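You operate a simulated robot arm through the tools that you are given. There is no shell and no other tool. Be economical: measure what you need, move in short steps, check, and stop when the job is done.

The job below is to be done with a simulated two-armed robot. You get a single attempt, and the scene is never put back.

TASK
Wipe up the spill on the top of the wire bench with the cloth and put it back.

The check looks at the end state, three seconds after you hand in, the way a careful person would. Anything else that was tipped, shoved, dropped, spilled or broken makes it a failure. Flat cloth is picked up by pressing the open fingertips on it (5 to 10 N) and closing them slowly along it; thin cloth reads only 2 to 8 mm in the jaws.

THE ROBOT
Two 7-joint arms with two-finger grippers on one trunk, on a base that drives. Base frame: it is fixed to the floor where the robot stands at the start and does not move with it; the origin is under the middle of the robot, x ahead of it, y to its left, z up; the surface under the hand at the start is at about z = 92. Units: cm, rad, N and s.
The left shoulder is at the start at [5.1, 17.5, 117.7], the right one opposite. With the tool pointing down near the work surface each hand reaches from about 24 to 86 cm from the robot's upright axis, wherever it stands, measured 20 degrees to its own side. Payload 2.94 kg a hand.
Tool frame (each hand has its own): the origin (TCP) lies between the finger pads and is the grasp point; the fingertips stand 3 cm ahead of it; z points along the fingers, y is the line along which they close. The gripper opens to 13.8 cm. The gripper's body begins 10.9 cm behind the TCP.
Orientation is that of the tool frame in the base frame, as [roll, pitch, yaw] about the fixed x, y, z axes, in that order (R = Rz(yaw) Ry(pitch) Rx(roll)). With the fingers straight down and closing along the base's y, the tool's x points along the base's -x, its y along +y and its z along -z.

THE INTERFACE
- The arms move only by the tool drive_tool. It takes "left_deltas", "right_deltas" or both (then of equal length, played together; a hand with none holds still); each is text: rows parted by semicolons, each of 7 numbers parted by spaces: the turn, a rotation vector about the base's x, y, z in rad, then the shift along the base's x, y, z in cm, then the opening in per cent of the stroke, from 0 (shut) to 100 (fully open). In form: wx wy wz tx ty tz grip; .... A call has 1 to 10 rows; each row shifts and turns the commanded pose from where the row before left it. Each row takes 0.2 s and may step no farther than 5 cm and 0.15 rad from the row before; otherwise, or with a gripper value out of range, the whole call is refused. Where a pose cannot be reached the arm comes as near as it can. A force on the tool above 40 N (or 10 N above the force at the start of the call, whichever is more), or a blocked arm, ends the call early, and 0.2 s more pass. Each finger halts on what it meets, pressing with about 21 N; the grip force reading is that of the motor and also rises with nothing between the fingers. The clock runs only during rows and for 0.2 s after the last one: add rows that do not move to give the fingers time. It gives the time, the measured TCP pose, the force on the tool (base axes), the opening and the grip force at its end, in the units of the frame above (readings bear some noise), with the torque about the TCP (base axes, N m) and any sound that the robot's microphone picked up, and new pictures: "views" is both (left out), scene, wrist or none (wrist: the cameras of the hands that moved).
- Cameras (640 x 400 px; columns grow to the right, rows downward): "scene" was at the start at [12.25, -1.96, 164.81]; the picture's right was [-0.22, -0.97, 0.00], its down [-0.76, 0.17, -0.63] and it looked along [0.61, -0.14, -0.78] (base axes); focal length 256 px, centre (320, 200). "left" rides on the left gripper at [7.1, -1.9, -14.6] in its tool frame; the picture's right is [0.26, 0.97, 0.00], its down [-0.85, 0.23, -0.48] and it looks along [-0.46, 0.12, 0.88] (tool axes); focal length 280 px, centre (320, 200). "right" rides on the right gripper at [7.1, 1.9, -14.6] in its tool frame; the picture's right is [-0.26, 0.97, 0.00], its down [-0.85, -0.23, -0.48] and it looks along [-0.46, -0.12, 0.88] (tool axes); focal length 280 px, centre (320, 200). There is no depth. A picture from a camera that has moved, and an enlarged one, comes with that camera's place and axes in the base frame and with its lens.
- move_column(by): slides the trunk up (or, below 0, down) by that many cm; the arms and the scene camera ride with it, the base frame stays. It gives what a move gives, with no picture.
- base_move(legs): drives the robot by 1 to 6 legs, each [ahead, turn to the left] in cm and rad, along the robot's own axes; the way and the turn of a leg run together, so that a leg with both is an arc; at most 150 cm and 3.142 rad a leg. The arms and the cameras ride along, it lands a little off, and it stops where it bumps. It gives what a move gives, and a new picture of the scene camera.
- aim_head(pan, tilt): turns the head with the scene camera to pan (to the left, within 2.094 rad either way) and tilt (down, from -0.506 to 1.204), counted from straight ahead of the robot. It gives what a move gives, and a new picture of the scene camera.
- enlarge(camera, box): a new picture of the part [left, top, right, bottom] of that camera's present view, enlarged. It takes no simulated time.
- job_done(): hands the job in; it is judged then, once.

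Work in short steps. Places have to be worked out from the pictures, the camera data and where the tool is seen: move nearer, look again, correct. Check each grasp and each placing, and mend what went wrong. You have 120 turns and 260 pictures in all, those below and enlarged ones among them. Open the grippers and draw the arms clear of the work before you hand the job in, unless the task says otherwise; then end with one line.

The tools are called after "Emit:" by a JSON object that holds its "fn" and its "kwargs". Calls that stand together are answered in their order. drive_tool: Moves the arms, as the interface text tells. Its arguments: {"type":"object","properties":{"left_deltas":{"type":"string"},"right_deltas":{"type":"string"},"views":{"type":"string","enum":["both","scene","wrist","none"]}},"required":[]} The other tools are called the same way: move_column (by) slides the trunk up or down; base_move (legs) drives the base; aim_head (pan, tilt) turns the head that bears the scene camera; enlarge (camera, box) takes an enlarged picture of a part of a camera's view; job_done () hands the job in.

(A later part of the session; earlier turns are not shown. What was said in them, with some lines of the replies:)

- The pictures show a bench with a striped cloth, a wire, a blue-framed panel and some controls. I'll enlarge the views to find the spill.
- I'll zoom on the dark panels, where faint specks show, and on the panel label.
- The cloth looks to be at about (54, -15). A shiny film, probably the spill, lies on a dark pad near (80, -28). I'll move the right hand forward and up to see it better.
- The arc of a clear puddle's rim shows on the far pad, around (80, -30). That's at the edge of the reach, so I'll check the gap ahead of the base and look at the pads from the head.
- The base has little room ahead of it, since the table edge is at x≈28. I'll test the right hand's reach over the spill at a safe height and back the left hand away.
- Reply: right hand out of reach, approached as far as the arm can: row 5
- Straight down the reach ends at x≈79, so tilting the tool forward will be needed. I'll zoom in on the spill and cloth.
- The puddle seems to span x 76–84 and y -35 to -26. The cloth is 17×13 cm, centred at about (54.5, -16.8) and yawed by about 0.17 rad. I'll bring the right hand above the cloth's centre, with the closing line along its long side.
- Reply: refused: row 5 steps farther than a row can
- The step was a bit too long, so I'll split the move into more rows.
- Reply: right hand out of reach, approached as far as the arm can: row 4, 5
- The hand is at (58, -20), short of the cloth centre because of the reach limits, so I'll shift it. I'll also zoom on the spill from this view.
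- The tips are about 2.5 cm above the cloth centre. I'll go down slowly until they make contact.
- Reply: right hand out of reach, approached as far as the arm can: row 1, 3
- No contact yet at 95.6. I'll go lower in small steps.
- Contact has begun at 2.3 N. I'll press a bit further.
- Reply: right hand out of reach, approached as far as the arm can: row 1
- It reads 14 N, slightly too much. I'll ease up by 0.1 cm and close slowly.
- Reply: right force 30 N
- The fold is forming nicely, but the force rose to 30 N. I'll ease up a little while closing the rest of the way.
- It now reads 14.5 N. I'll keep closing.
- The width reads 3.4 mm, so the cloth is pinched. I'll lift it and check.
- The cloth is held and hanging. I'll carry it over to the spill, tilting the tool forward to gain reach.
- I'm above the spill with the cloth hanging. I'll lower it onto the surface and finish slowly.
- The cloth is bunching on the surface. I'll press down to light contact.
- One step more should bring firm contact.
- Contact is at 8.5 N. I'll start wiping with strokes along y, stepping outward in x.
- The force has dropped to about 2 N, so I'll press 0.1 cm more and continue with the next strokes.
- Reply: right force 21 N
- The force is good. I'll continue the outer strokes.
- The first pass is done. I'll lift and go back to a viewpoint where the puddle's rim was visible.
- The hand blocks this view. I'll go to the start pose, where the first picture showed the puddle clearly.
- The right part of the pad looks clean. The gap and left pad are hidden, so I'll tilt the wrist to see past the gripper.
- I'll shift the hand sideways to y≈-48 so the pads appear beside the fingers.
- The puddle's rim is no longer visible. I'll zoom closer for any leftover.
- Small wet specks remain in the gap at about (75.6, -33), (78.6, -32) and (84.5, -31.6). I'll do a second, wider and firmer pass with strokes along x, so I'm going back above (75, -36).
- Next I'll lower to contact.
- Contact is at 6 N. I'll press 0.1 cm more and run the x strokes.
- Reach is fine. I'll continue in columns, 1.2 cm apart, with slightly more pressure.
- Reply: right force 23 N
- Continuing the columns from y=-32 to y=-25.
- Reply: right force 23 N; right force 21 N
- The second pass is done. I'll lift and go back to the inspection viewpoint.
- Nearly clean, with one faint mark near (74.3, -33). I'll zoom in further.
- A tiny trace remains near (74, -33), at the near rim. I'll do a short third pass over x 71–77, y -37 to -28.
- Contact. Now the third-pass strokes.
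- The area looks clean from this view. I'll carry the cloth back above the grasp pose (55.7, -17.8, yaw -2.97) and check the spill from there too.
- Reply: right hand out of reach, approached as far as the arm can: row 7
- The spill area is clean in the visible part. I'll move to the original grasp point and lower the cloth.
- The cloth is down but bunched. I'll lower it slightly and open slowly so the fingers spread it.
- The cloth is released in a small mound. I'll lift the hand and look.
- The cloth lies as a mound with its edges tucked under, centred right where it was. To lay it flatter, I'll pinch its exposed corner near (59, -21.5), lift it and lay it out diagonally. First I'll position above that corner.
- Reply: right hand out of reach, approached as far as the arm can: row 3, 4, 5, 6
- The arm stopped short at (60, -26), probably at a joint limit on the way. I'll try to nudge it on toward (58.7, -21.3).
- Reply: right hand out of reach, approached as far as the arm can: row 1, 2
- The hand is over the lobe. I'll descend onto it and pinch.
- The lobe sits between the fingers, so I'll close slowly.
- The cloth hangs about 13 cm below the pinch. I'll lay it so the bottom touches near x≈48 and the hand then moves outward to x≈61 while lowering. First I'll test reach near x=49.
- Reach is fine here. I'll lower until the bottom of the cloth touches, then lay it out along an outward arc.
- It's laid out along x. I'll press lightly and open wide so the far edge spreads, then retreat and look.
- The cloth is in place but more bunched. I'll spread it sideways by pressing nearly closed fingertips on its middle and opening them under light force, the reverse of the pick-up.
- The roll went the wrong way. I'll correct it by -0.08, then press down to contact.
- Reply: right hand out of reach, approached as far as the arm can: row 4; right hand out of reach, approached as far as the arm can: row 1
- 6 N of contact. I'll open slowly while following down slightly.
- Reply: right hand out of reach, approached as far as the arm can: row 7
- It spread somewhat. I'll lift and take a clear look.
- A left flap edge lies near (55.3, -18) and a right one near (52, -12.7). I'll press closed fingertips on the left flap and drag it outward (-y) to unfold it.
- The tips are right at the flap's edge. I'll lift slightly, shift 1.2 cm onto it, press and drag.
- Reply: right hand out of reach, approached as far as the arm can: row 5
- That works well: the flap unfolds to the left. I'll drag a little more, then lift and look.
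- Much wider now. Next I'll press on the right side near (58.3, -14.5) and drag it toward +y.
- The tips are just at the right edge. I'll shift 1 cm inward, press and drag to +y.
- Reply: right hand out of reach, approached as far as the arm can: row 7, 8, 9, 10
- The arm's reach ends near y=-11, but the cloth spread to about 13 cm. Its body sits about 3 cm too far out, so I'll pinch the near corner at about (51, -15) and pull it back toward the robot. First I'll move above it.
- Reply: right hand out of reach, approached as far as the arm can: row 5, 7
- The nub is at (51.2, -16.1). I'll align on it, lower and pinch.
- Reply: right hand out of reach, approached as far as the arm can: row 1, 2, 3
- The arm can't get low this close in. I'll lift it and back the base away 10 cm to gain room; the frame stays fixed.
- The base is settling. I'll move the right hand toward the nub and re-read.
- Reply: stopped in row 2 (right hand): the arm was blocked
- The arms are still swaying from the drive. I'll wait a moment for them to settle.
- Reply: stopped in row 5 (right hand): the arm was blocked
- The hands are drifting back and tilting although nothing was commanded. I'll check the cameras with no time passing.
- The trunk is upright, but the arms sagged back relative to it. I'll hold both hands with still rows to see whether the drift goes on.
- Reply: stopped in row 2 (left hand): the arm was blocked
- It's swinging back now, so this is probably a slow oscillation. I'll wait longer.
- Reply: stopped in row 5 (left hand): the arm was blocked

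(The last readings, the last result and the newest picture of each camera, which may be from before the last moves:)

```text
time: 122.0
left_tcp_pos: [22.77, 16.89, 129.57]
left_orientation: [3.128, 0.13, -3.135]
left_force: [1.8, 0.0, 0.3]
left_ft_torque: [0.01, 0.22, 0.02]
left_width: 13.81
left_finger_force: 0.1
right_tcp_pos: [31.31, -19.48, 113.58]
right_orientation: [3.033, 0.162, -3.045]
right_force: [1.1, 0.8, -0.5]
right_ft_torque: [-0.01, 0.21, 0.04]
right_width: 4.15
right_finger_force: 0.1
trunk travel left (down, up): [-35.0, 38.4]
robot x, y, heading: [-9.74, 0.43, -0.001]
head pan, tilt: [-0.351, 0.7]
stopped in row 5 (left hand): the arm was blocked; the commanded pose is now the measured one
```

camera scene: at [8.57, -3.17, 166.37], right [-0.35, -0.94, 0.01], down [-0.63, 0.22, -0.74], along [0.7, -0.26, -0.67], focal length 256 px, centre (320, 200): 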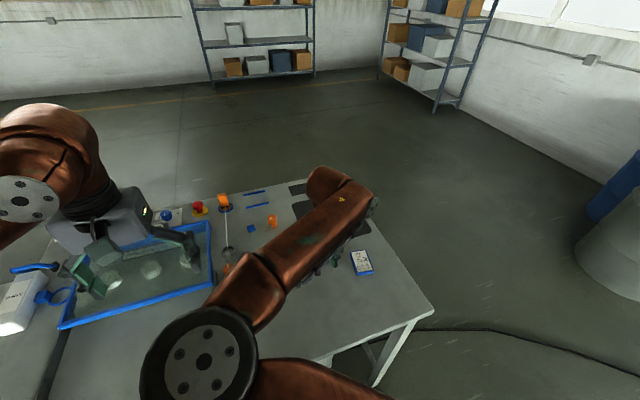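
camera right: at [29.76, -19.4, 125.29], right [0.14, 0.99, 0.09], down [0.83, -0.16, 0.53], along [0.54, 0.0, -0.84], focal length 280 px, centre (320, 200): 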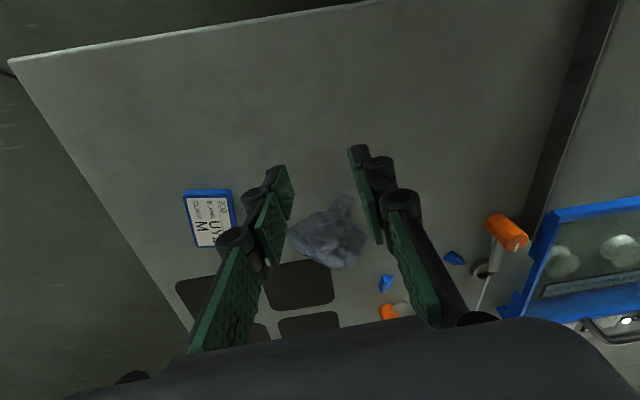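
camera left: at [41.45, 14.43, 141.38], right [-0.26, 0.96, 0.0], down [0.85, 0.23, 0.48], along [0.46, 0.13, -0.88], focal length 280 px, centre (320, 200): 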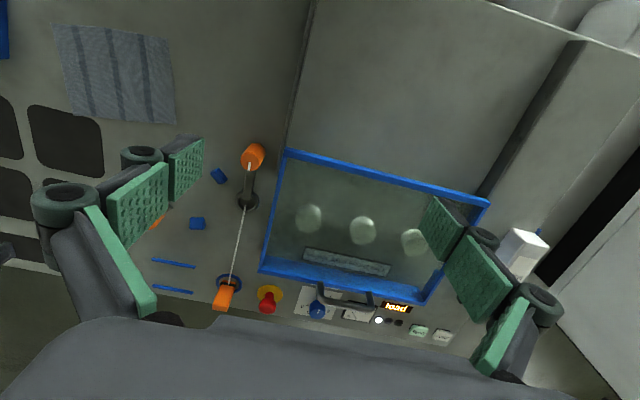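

I'll try a deliberate move: the right hand forward and level again, in small steps.

Emit:
{"fn": "drive_tool", "kwargs": {"right_deltas": "0 0.03 0 1 0 0 30; 0 0.03 0 2 0 0 30; 0 0.03 0 2 0 0 30; 0 0.03 0 2 0 0 30; 0 0.03 0 2 0 0 30; 0 0 0 2 0 0 30; 0 0 0 2 0 0 30; 0 0 0 0 0 0 30", "left_deltas": "0 0.03 0 1 0 0 100; 0 0.03 0 2 0 0 100; 0 0.03 0 2 0 0 100; 0 0.03 0 2 0 0 100; 0 0 0 2 0 0 100; 0 0 0 2 0 0 100; 0 0 0 2 0 0 100; 0 0 0 0 0 0 100", "views": "scene"}}

```text
time: 123.8
left_tcp_pos: [35.85, 16.94, 129.47]
left_orientation: [3.128, 0.01, -3.134]
left_force: [-1.2, 0.4, 0.8]
left_ft_torque: [0.0, -0.04, 0.0]
left_width: 13.79
left_finger_force: 0.1
right_tcp_pos: [44.51, -19.41, 113.46]
right_orientation: [3.023, 0.013, -3.043]
right_force: [-0.7, -0.5, 0.9]
right_ft_torque: [-0.02, -0.09, -0.02]
right_width: 4.14
right_finger_force: 0.1
trunk travel left (down, up): [-35.0, 38.4]
robot x, y, heading: [-10.1, 0.04, -0.002]
head pan, tilt: [-0.351, 0.7]
camera scene: at [2.81, -3.14, 166.4], right [-0.35, -0.94, 0.0], down [-0.6, 0.22, -0.77], along [0.72, -0.26, -0.64], focal length 256 px, centre (320, 200)
```

scene: 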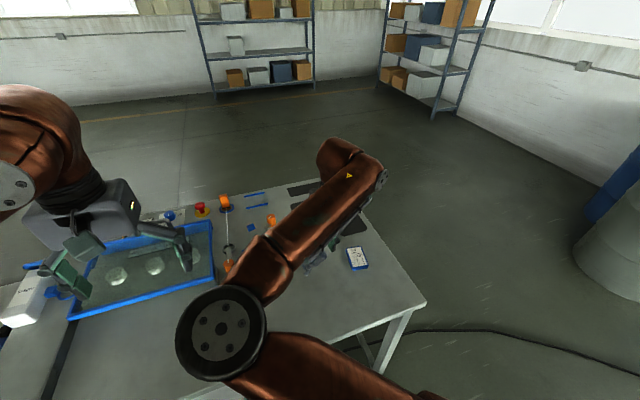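

Control is back to normal and stable. I'll level the right hand and move it above the nub.

Emit:
{"fn": "drive_tool", "kwargs": {"right_deltas": "-0.06 0 0 2 1 -2 30; -0.06 0 0 2 1 -3 30; 0 0 0 2 1.2 -3 30; 0 0 0 0 0 -3 30; 0 0 0 0 0 -2 30; 0 0 0 0 0 0 30", "views": "wrist"}}

```text
time: 125.2
left_tcp_pos: [36.0, 16.99, 129.47]
left_orientation: [3.127, 0.009, -3.133]
left_force: [-0.2, -0.5, -1.0]
left_ft_torque: [-0.01, -0.02, -0.01]
left_width: 13.83
left_finger_force: 0.1
right_tcp_pos: [50.4, -16.21, 100.35]
right_orientation: [-3.139, -0.001, -3.044]
right_force: [0.2, 0.7, -0.1]
right_ft_torque: [-0.02, 0.0, 0.02]
right_width: 4.17
right_finger_force: 0.0
trunk travel left (down, up): [-35.0, 38.4]
robot x, y, heading: [-9.91, -0.01, -0.004]
head pan, tilt: [-0.351, 0.7]
camera right: at [43.28, -15.04, 115.02], right [0.17, 0.99, 0.0], down [0.87, -0.15, 0.48], along [0.47, -0.08, -0.88], focal length 280 px, centre (320, 200)
```

right: 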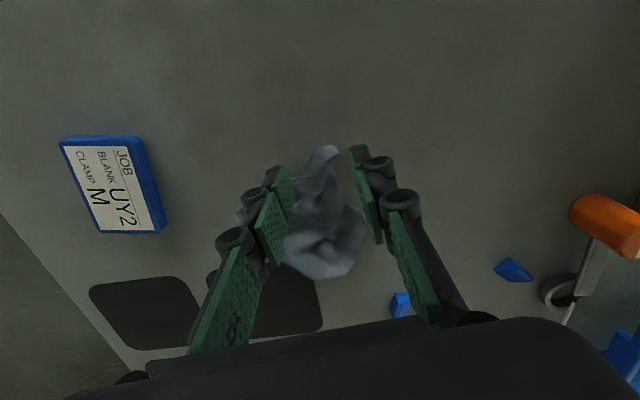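

The nub is directly below. I'll lower and pinch it.

Emit:
{"fn": "drive_tool", "kwargs": {"right_deltas": "0 0 0 0.8 0.2 -2.5 30; 0 0 0 0 0 -1.7 30; 0 0 0 0 0 -0.7 30; 0 0 0 0 0 -0.3 28; 0 0 0 0 0 0 20; 0 0 0 0 0 0 12; 0 0 0 0 0 0 6; 0 0 0 0 0 0 0; 0 0 0 0 0 0 0; 0 0 0 0 0 0 0", "views": "wrist"}}

```text
time: 127.4
left_tcp_pos: [36.06, 16.96, 129.46]
left_orientation: [3.128, 0.009, -3.134]
left_force: [-0.3, -0.8, 0.1]
left_ft_torque: [0.0, 0.0, 0.01]
left_width: 13.8
left_finger_force: 0.0
right_tcp_pos: [51.18, -16.12, 95.31]
right_orientation: [-3.14, 0.0, -3.041]
right_force: [-0.3, -0.2, -0.3]
right_ft_torque: [0.06, -0.02, 0.0]
right_width: 0.25
right_finger_force: 17.8
trunk travel left (down, up): [-35.0, 38.4]
robot x, y, heading: [-9.84, 0.02, -0.002]
head pan, tilt: [-0.351, 0.7]
camera right: at [44.11, -14.93, 109.9], right [0.17, 0.99, 0.0], down [0.87, -0.14, 0.48], along [0.47, -0.08, -0.88], focal length 280 px, centre (320, 200)
```

right: 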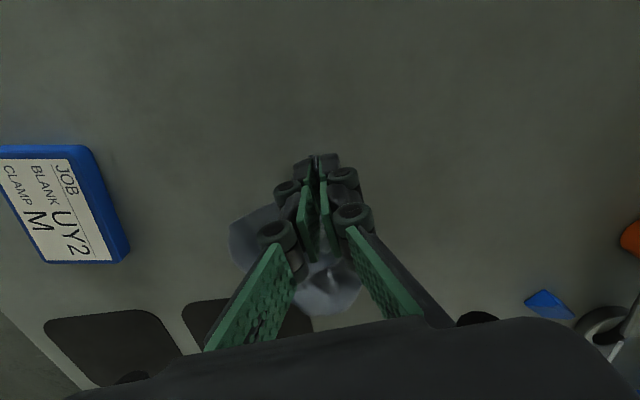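

The nub is pinched, with a width of 2.5 mm. I'll pull it slowly toward the robot and to +y, staying low.

Emit:
{"fn": "drive_tool", "kwargs": {"right_deltas": "0 0 0 0 0 0.4 0; 0 0 0 -0.8 0.6 0 0; 0 0 0 -0.8 0.6 0 0; 0 0 0 -0.8 0.6 0 0; 0 0 0 -0.8 0.6 0 0; 0 0 0 -0.8 0.6 0 0; 0 0 0 -0.8 0.6 0 0; 0 0 0 0 0 0 0", "views": "both"}}

```text
time: 129.2
left_tcp_pos: [36.07, 17.03, 129.4]
left_orientation: [3.129, 0.008, -3.134]
left_force: [0.3, 0.2, -0.5]
left_ft_torque: [-0.01, -0.01, -0.01]
left_width: 13.78
left_finger_force: 0.0
right_tcp_pos: [48.84, -14.31, 95.7]
right_orientation: [-3.138, 0.0, -3.042]
right_force: [0.5, -1.0, -1.0]
right_ft_torque: [0.03, -0.01, -0.02]
right_width: 0.29
right_finger_force: 25.9
right hand out of reach, approached as far as the arm can: row 5, 6, 7
trunk travel left (down, up): [-35.0, 38.4]
robot x, y, heading: [-9.95, 0.35, -0.003]
head pan, tilt: [-0.351, 0.7]
camera scene: at [2.97, -3.14, 166.38], right [-0.35, -0.94, 0.0], down [-0.6, 0.22, -0.76], along [0.72, -0.26, -0.64], focal length 256 px, centre (320, 200)
camera right: at [41.8, -12.97, 110.33], right [0.17, 0.99, 0.0], down [0.87, -0.14, 0.48], along [0.47, -0.08, -0.88], focal length 280 px, centre (320, 200)
```

scene: 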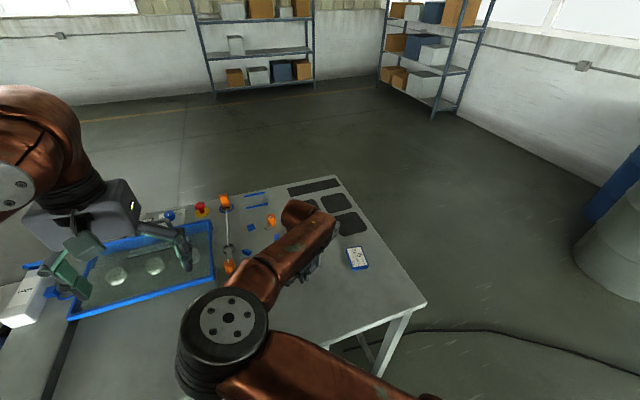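
right: 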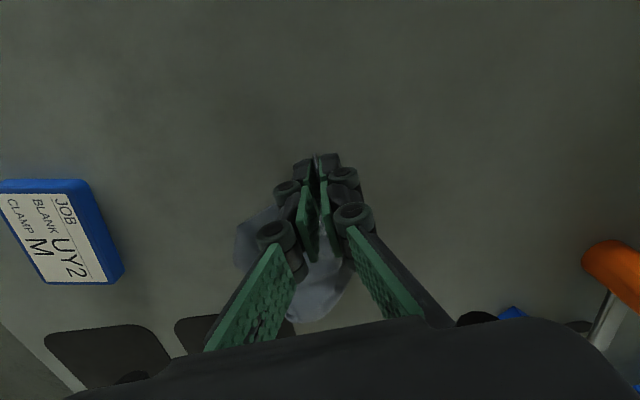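

Toward +y the reach is limited again. I'll pull 1.5 cm more along -x, lower, release by opening slowly, and lift off.

Emit:
{"fn": "drive_tool", "kwargs": {"right_deltas": "0 0 0 -0.7 -0.2 0 0; 0 0 0 -0.8 -0.2 0 0; 0 0 0 0 0 -0.4 0; 0 0 0 0 0 -0.1 6; 0 0 0 0 0 0 14; 0 0 0 0 0 0 22; 0 0 0 0 0 0 30; 0 0 0 0 0 0 35; 0 0 0 0 0 2 35", "views": "none"}}

Emit:
{"fn": "drive_tool", "kwargs": {"right_deltas": "0 0 0 0 0 4 35; 0 0 0 0 0 4 35; 0 0 0 0 -4 2 35; 0 0 0 0 -4 0 35; 0 0 0 0 -4 0 35; 0 0 0 0 -4 0 35; 0 0 0 0 -3 0 35; 0 0 0 0 0 0 35", "views": "both"}}

Emit:
{"fn": "enlarge", "kwargs": {"camera": "right", "box": [380, 60, 640, 255]}}

```text
time: 131.2
left_tcp_pos: [36.04, 16.88, 129.52]
left_orientation: [3.128, 0.01, -3.135]
left_force: [-0.4, -0.4, 0.5]
left_ft_torque: [0.06, -0.01, 0.01]
left_width: 13.81
left_finger_force: 0.1
right_tcp_pos: [47.78, -15.17, 97.44]
right_orientation: [-3.141, 0.0, -3.041]
right_force: [-0.4, -0.4, 0.7]
right_ft_torque: [-0.01, -0.01, -0.01]
right_width: 4.83
right_finger_force: 0.1
right hand out of reach, approached as far as the arm can: row 2
trunk travel left (down, up): [-35.0, 38.4]
robot x, y, heading: [-9.84, 0.24, -0.003]
head pan, tilt: [-0.351, 0.7]
```

```text
time: 133.0
left_tcp_pos: [36.16, 17.02, 129.38]
left_orientation: [3.126, 0.006, -3.134]
left_force: [0.0, 0.4, 0.0]
left_ft_torque: [-0.03, 0.02, -0.02]
left_width: 13.8
left_finger_force: 0.0
right_tcp_pos: [47.68, -34.1, 107.58]
right_orientation: [-3.14, 0.002, -3.042]
right_force: [0.0, 0.6, -0.2]
right_ft_torque: [0.0, 0.01, 0.0]
right_width: 4.8
right_finger_force: 0.0
trunk travel left (down, up): [-35.0, 38.4]
robot x, y, heading: [-9.63, -0.26, 0.001]
head pan, tilt: [-0.351, 0.7]
camera scene: at [2.96, -3.08, 166.39], right [-0.35, -0.94, 0.0], down [-0.6, 0.22, -0.76], along [0.72, -0.26, -0.64], focal length 256 px, centre (320, 200)
camera right: at [40.6, -32.85, 122.15], right [0.16, 0.99, 0.0], down [0.87, -0.14, 0.48], along [0.47, -0.08, -0.88], focal length 280 px, centre (320, 200)
```

scene: 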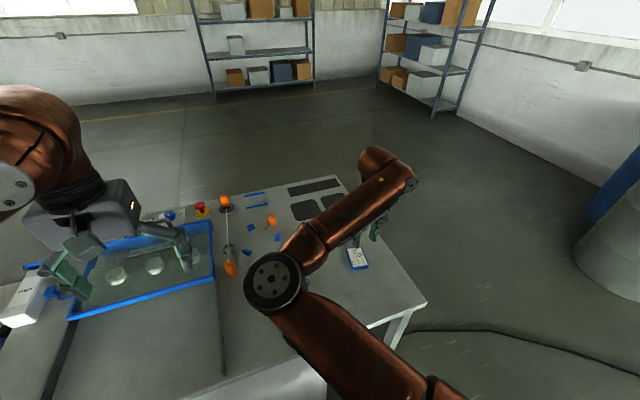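
right: 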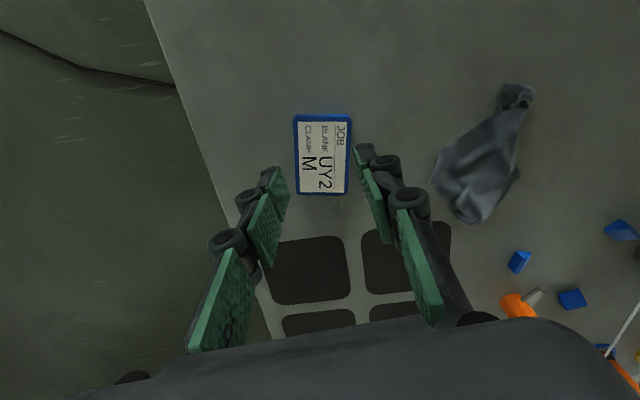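

```text
2.05 times, centred on (510, 158) of right
camera zoom: at [40.6, -32.85, 122.15], right [0.16, 0.99, 0.0], down [0.87, -0.14, 0.48], along [0.47, -0.08, -0.88], focal length 575 px, centre (-70, 287)
```

zoom: 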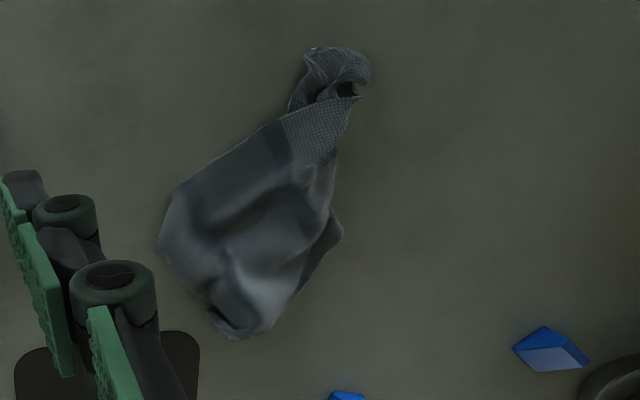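

The cloth's centre is back at about (55, -17), within its original footprint. One more spreading drag: from (54.5, -19.8) toward its former corner at (50.5, -24).

Emit:
{"fn": "drive_tool", "kwargs": {"right_deltas": "0 0 0 1.7 4 0 10; 0 0 0 1.7 4 0 0; 0 0 0 1.7 4 0 0; 0 0 0 1.7 2.3 -2 0; 0 0 0 0 0 -4.5 0; 0 0 0 0 0 -4.5 0; 0 0 0 0 0 -1 0; 0 0 0 0 0 0 0", "views": "wrist"}}

```text
time: 134.8
left_tcp_pos: [36.02, 17.09, 129.41]
left_orientation: [3.129, 0.009, -3.135]
left_force: [0.9, -0.3, 0.7]
left_ft_torque: [-0.06, -0.01, 0.03]
left_width: 13.79
left_finger_force: 0.1
right_tcp_pos: [54.31, -19.6, 95.55]
right_orientation: [-3.14, 0.001, -3.043]
right_force: [-0.1, 0.4, 0.0]
right_ft_torque: [-0.01, -0.02, 0.03]
right_width: 0.01
right_finger_force: 20.2
right hand out of reach, approached as far as the arm can: row 5
trunk travel left (down, up): [-35.0, 38.4]
robot x, y, heading: [-9.95, 0.12, 0.002]
head pan, tilt: [-0.351, 0.7]
camera right: at [47.18, -18.39, 110.21], right [0.17, 0.99, 0.0], down [0.87, -0.14, 0.48], along [0.47, -0.08, -0.88], focal length 280 px, centre (320, 200)
```

right: 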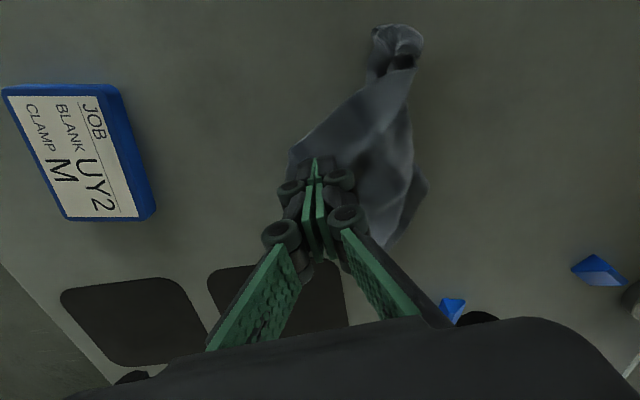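

The tips are on the left flap. I'll press and drag outward.

Emit:
{"fn": "drive_tool", "kwargs": {"right_deltas": "0 0 0 0 0 -0.5 0; 0 0 0 0 0 -0.2 0; 0 0 0 -0.6 -1 -0.05 0; 0 0 0 -0.7 -1 0 0; 0 0 0 -0.7 -1 0 0; 0 0 0 -0.7 -1 0 0; 0 0 0 0 0 2 0; 0 0 0 0 0 4 0; 0 0 0 0 0 4 0", "views": "wrist"}}

```text
time: 136.8
left_tcp_pos: [35.96, 16.93, 129.48]
left_orientation: [3.127, 0.008, -3.134]
left_force: [0.0, -0.3, -0.4]
left_ft_torque: [0.03, 0.02, -0.03]
left_width: 13.8
left_finger_force: 0.0
right_tcp_pos: [51.84, -24.11, 104.74]
right_orientation: [-3.14, -0.003, -3.042]
right_force: [0.3, 0.5, 0.7]
right_ft_torque: [-0.06, 0.02, 0.05]
right_width: 0.02
right_finger_force: 21.3
trunk travel left (down, up): [-35.0, 38.4]
robot x, y, heading: [-9.72, -0.06, -0.001]
head pan, tilt: [-0.351, 0.7]
camera right: at [44.78, -22.81, 119.31], right [0.16, 0.99, 0.0], down [0.87, -0.14, 0.47], along [0.47, -0.08, -0.88], focal length 280 px, centre (320, 200)
```

right: 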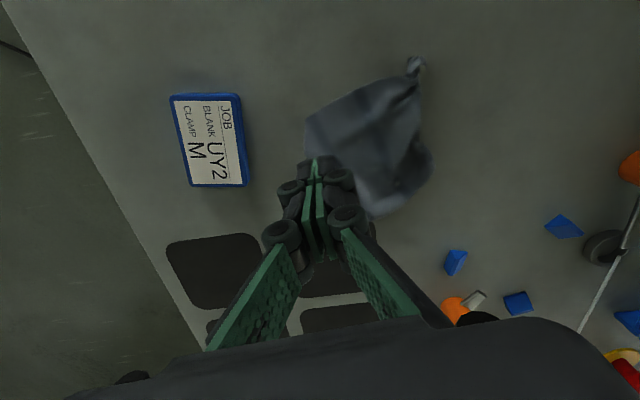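

The cloth is now spread over most of its original footprint. I'll open the gripper and withdraw to the first viewpoint, then check the spill and the bench a final time.

Emit:
{"fn": "drive_tool", "kwargs": {"right_deltas": "0 0 0 -1 -3.5 2 20; 0 0 0 -1 -3.5 2 40; 0 0 0 -1 -3.5 2 60; 0 0 0 -1 -3.5 2 80; 0 0 0 -1 -3.5 1 100; 0 0 0 0 -3.5 0 100; 0 0 0 0 -3 0 100; 0 0 0 0 0 0 100", "views": "both"}}

Emit:
{"fn": "enlarge", "kwargs": {"camera": "right", "box": [260, 190, 510, 340]}}

Emit:
{"fn": "enlarge", "kwargs": {"camera": "scene", "box": [200, 160, 400, 320]}}

```text
time: 138.6
left_tcp_pos: [35.99, 16.95, 129.36]
left_orientation: [3.128, 0.006, -3.135]
left_force: [0.6, 1.0, -0.6]
left_ft_torque: [-0.02, -0.01, -0.03]
left_width: 13.8
left_finger_force: 0.0
right_tcp_pos: [47.03, -48.05, 113.91]
right_orientation: [-3.14, -0.001, -3.041]
right_force: [-1.3, 0.8, 0.4]
right_ft_torque: [-0.04, 0.01, 0.03]
right_width: 13.82
right_finger_force: 0.2
trunk travel left (down, up): [-35.0, 38.4]
robot x, y, heading: [-9.87, 0.21, -0.002]
head pan, tilt: [-0.351, 0.7]
camera scene: at [3.01, -3.08, 166.38], right [-0.35, -0.94, 0.0], down [-0.6, 0.22, -0.76], along [0.72, -0.26, -0.64], focal length 256 px, centre (320, 200)
camera right: at [40.02, -46.76, 128.45], right [0.16, 0.99, 0.0], down [0.87, -0.14, 0.48], along [0.47, -0.08, -0.88], focal length 280 px, centre (320, 200)
```

scene: 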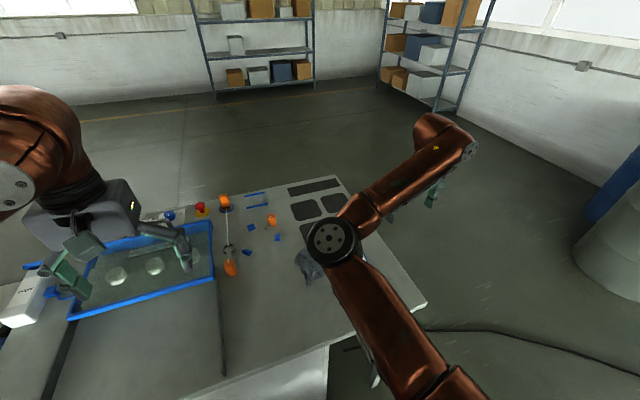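
right: 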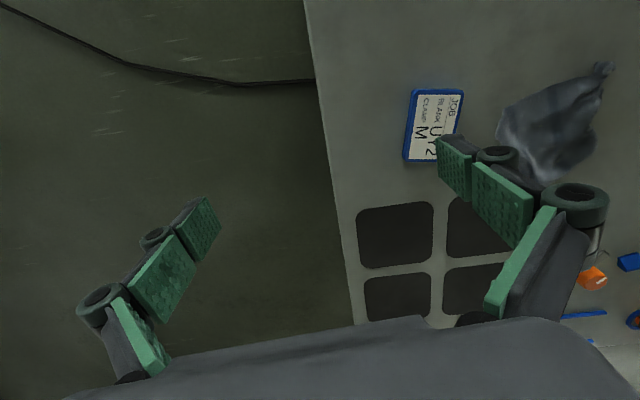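

```text
2.56 times, centred on (385, 265) of right
camera zoom: at [40.02, -46.76, 128.45], right [0.16, 0.99, 0.0], down [0.87, -0.14, 0.48], along [0.47, -0.08, -0.88], focal length 718 px, centre (154, 34)
```

zoom: 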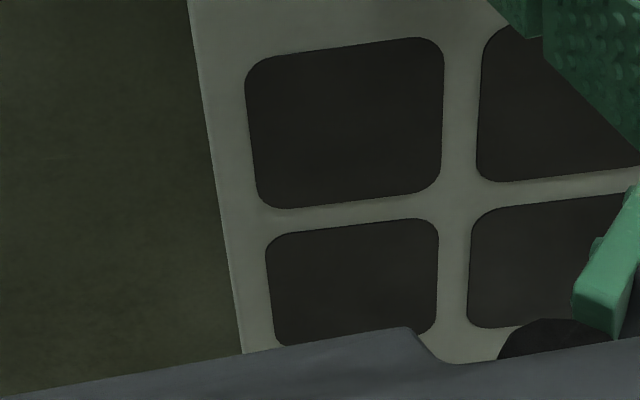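

```text
2.50 times, centred on (300, 240) of scene
camera zoom: at [3.01, -3.08, 166.38], right [-0.35, -0.94, 0.0], down [-0.6, 0.22, -0.76], along [0.72, -0.26, -0.64], focal length 640 px, centre (370, 100)
```

zoom: 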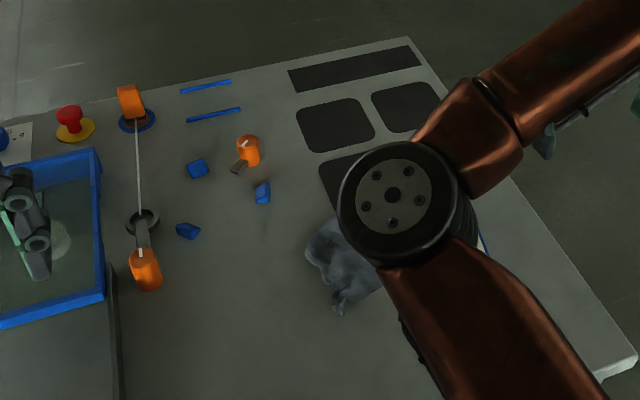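

The pads look clean and nothing else has moved. I'll make one last check from the very first viewpoint, where the spill had glinted.

Emit:
{"fn": "drive_tool", "kwargs": {"right_deltas": "0 0 -0.04 -1 2.2 0 100; 0 0 -0.04 -1 2.2 -0.5 100; 0 0 -0.02 -1 2.2 -0.5 100; 0 0 0 -0.3 2 -0.4 100; 0 0 0 0 0 0 100", "views": "none"}}

Emit:
{"fn": "enlarge", "kwargs": {"camera": "right", "box": [300, 190, 510, 330]}}

Emit:
{"fn": "enlarge", "kwargs": {"camera": "right", "box": [320, 50, 640, 250]}}

```text
time: 139.8
left_tcp_pos: [36.07, 16.79, 129.53]
left_orientation: [3.127, 0.009, -3.136]
left_force: [-0.5, 0.1, 0.6]
left_ft_torque: [0.01, 0.01, 0.01]
left_width: 13.79
left_finger_force: 0.1
right_tcp_pos: [43.47, -39.21, 112.04]
right_orientation: [-3.141, 0.0, 3.14]
right_force: [0.5, 0.6, -0.5]
right_ft_torque: [0.03, -0.01, 0.01]
right_width: 13.79
right_finger_force: 0.0
trunk travel left (down, up): [-35.0, 38.4]
robot x, y, heading: [-9.61, 0.04, -0.005]
head pan, tilt: [-0.351, 0.7]
```

```text
2.86 times, centred on (405, 260) of right
camera zoom: at [36.64, -37.33, 126.81], right [0.26, 0.96, 0.0], down [0.85, -0.23, 0.48], along [0.46, -0.13, -0.88], focal length 801 px, centre (77, 29)
```

zoom: 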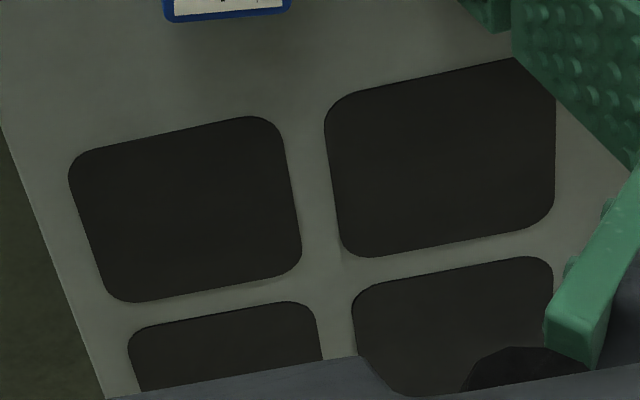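

```text
2.00 times, centred on (480, 150) of right
camera zoom: at [36.64, -37.33, 126.81], right [0.26, 0.96, 0.0], down [0.85, -0.23, 0.48], along [0.46, -0.13, -0.88], focal length 561 px, centre (0, 300)
```

zoom: 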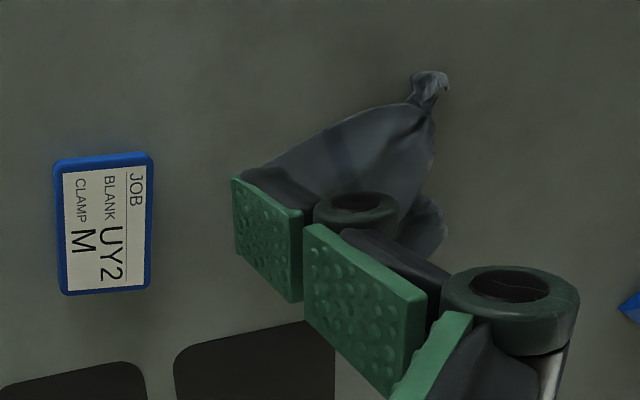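

The glint is gone from the same viewpoint as at the start. The cloth is back in its place, the grippers are open and the arms are clear, so I'm handing in.

Emit:
{"fn": "job_done", "kwargs": {}}

```text
The job is handed in.
```

I wiped up the spill and put the cloth back in its original place on the bench, but it's lying somewhat rumpled rather than flat. Both grippers are open and clear of the bench, and nothing else appears to have moved.
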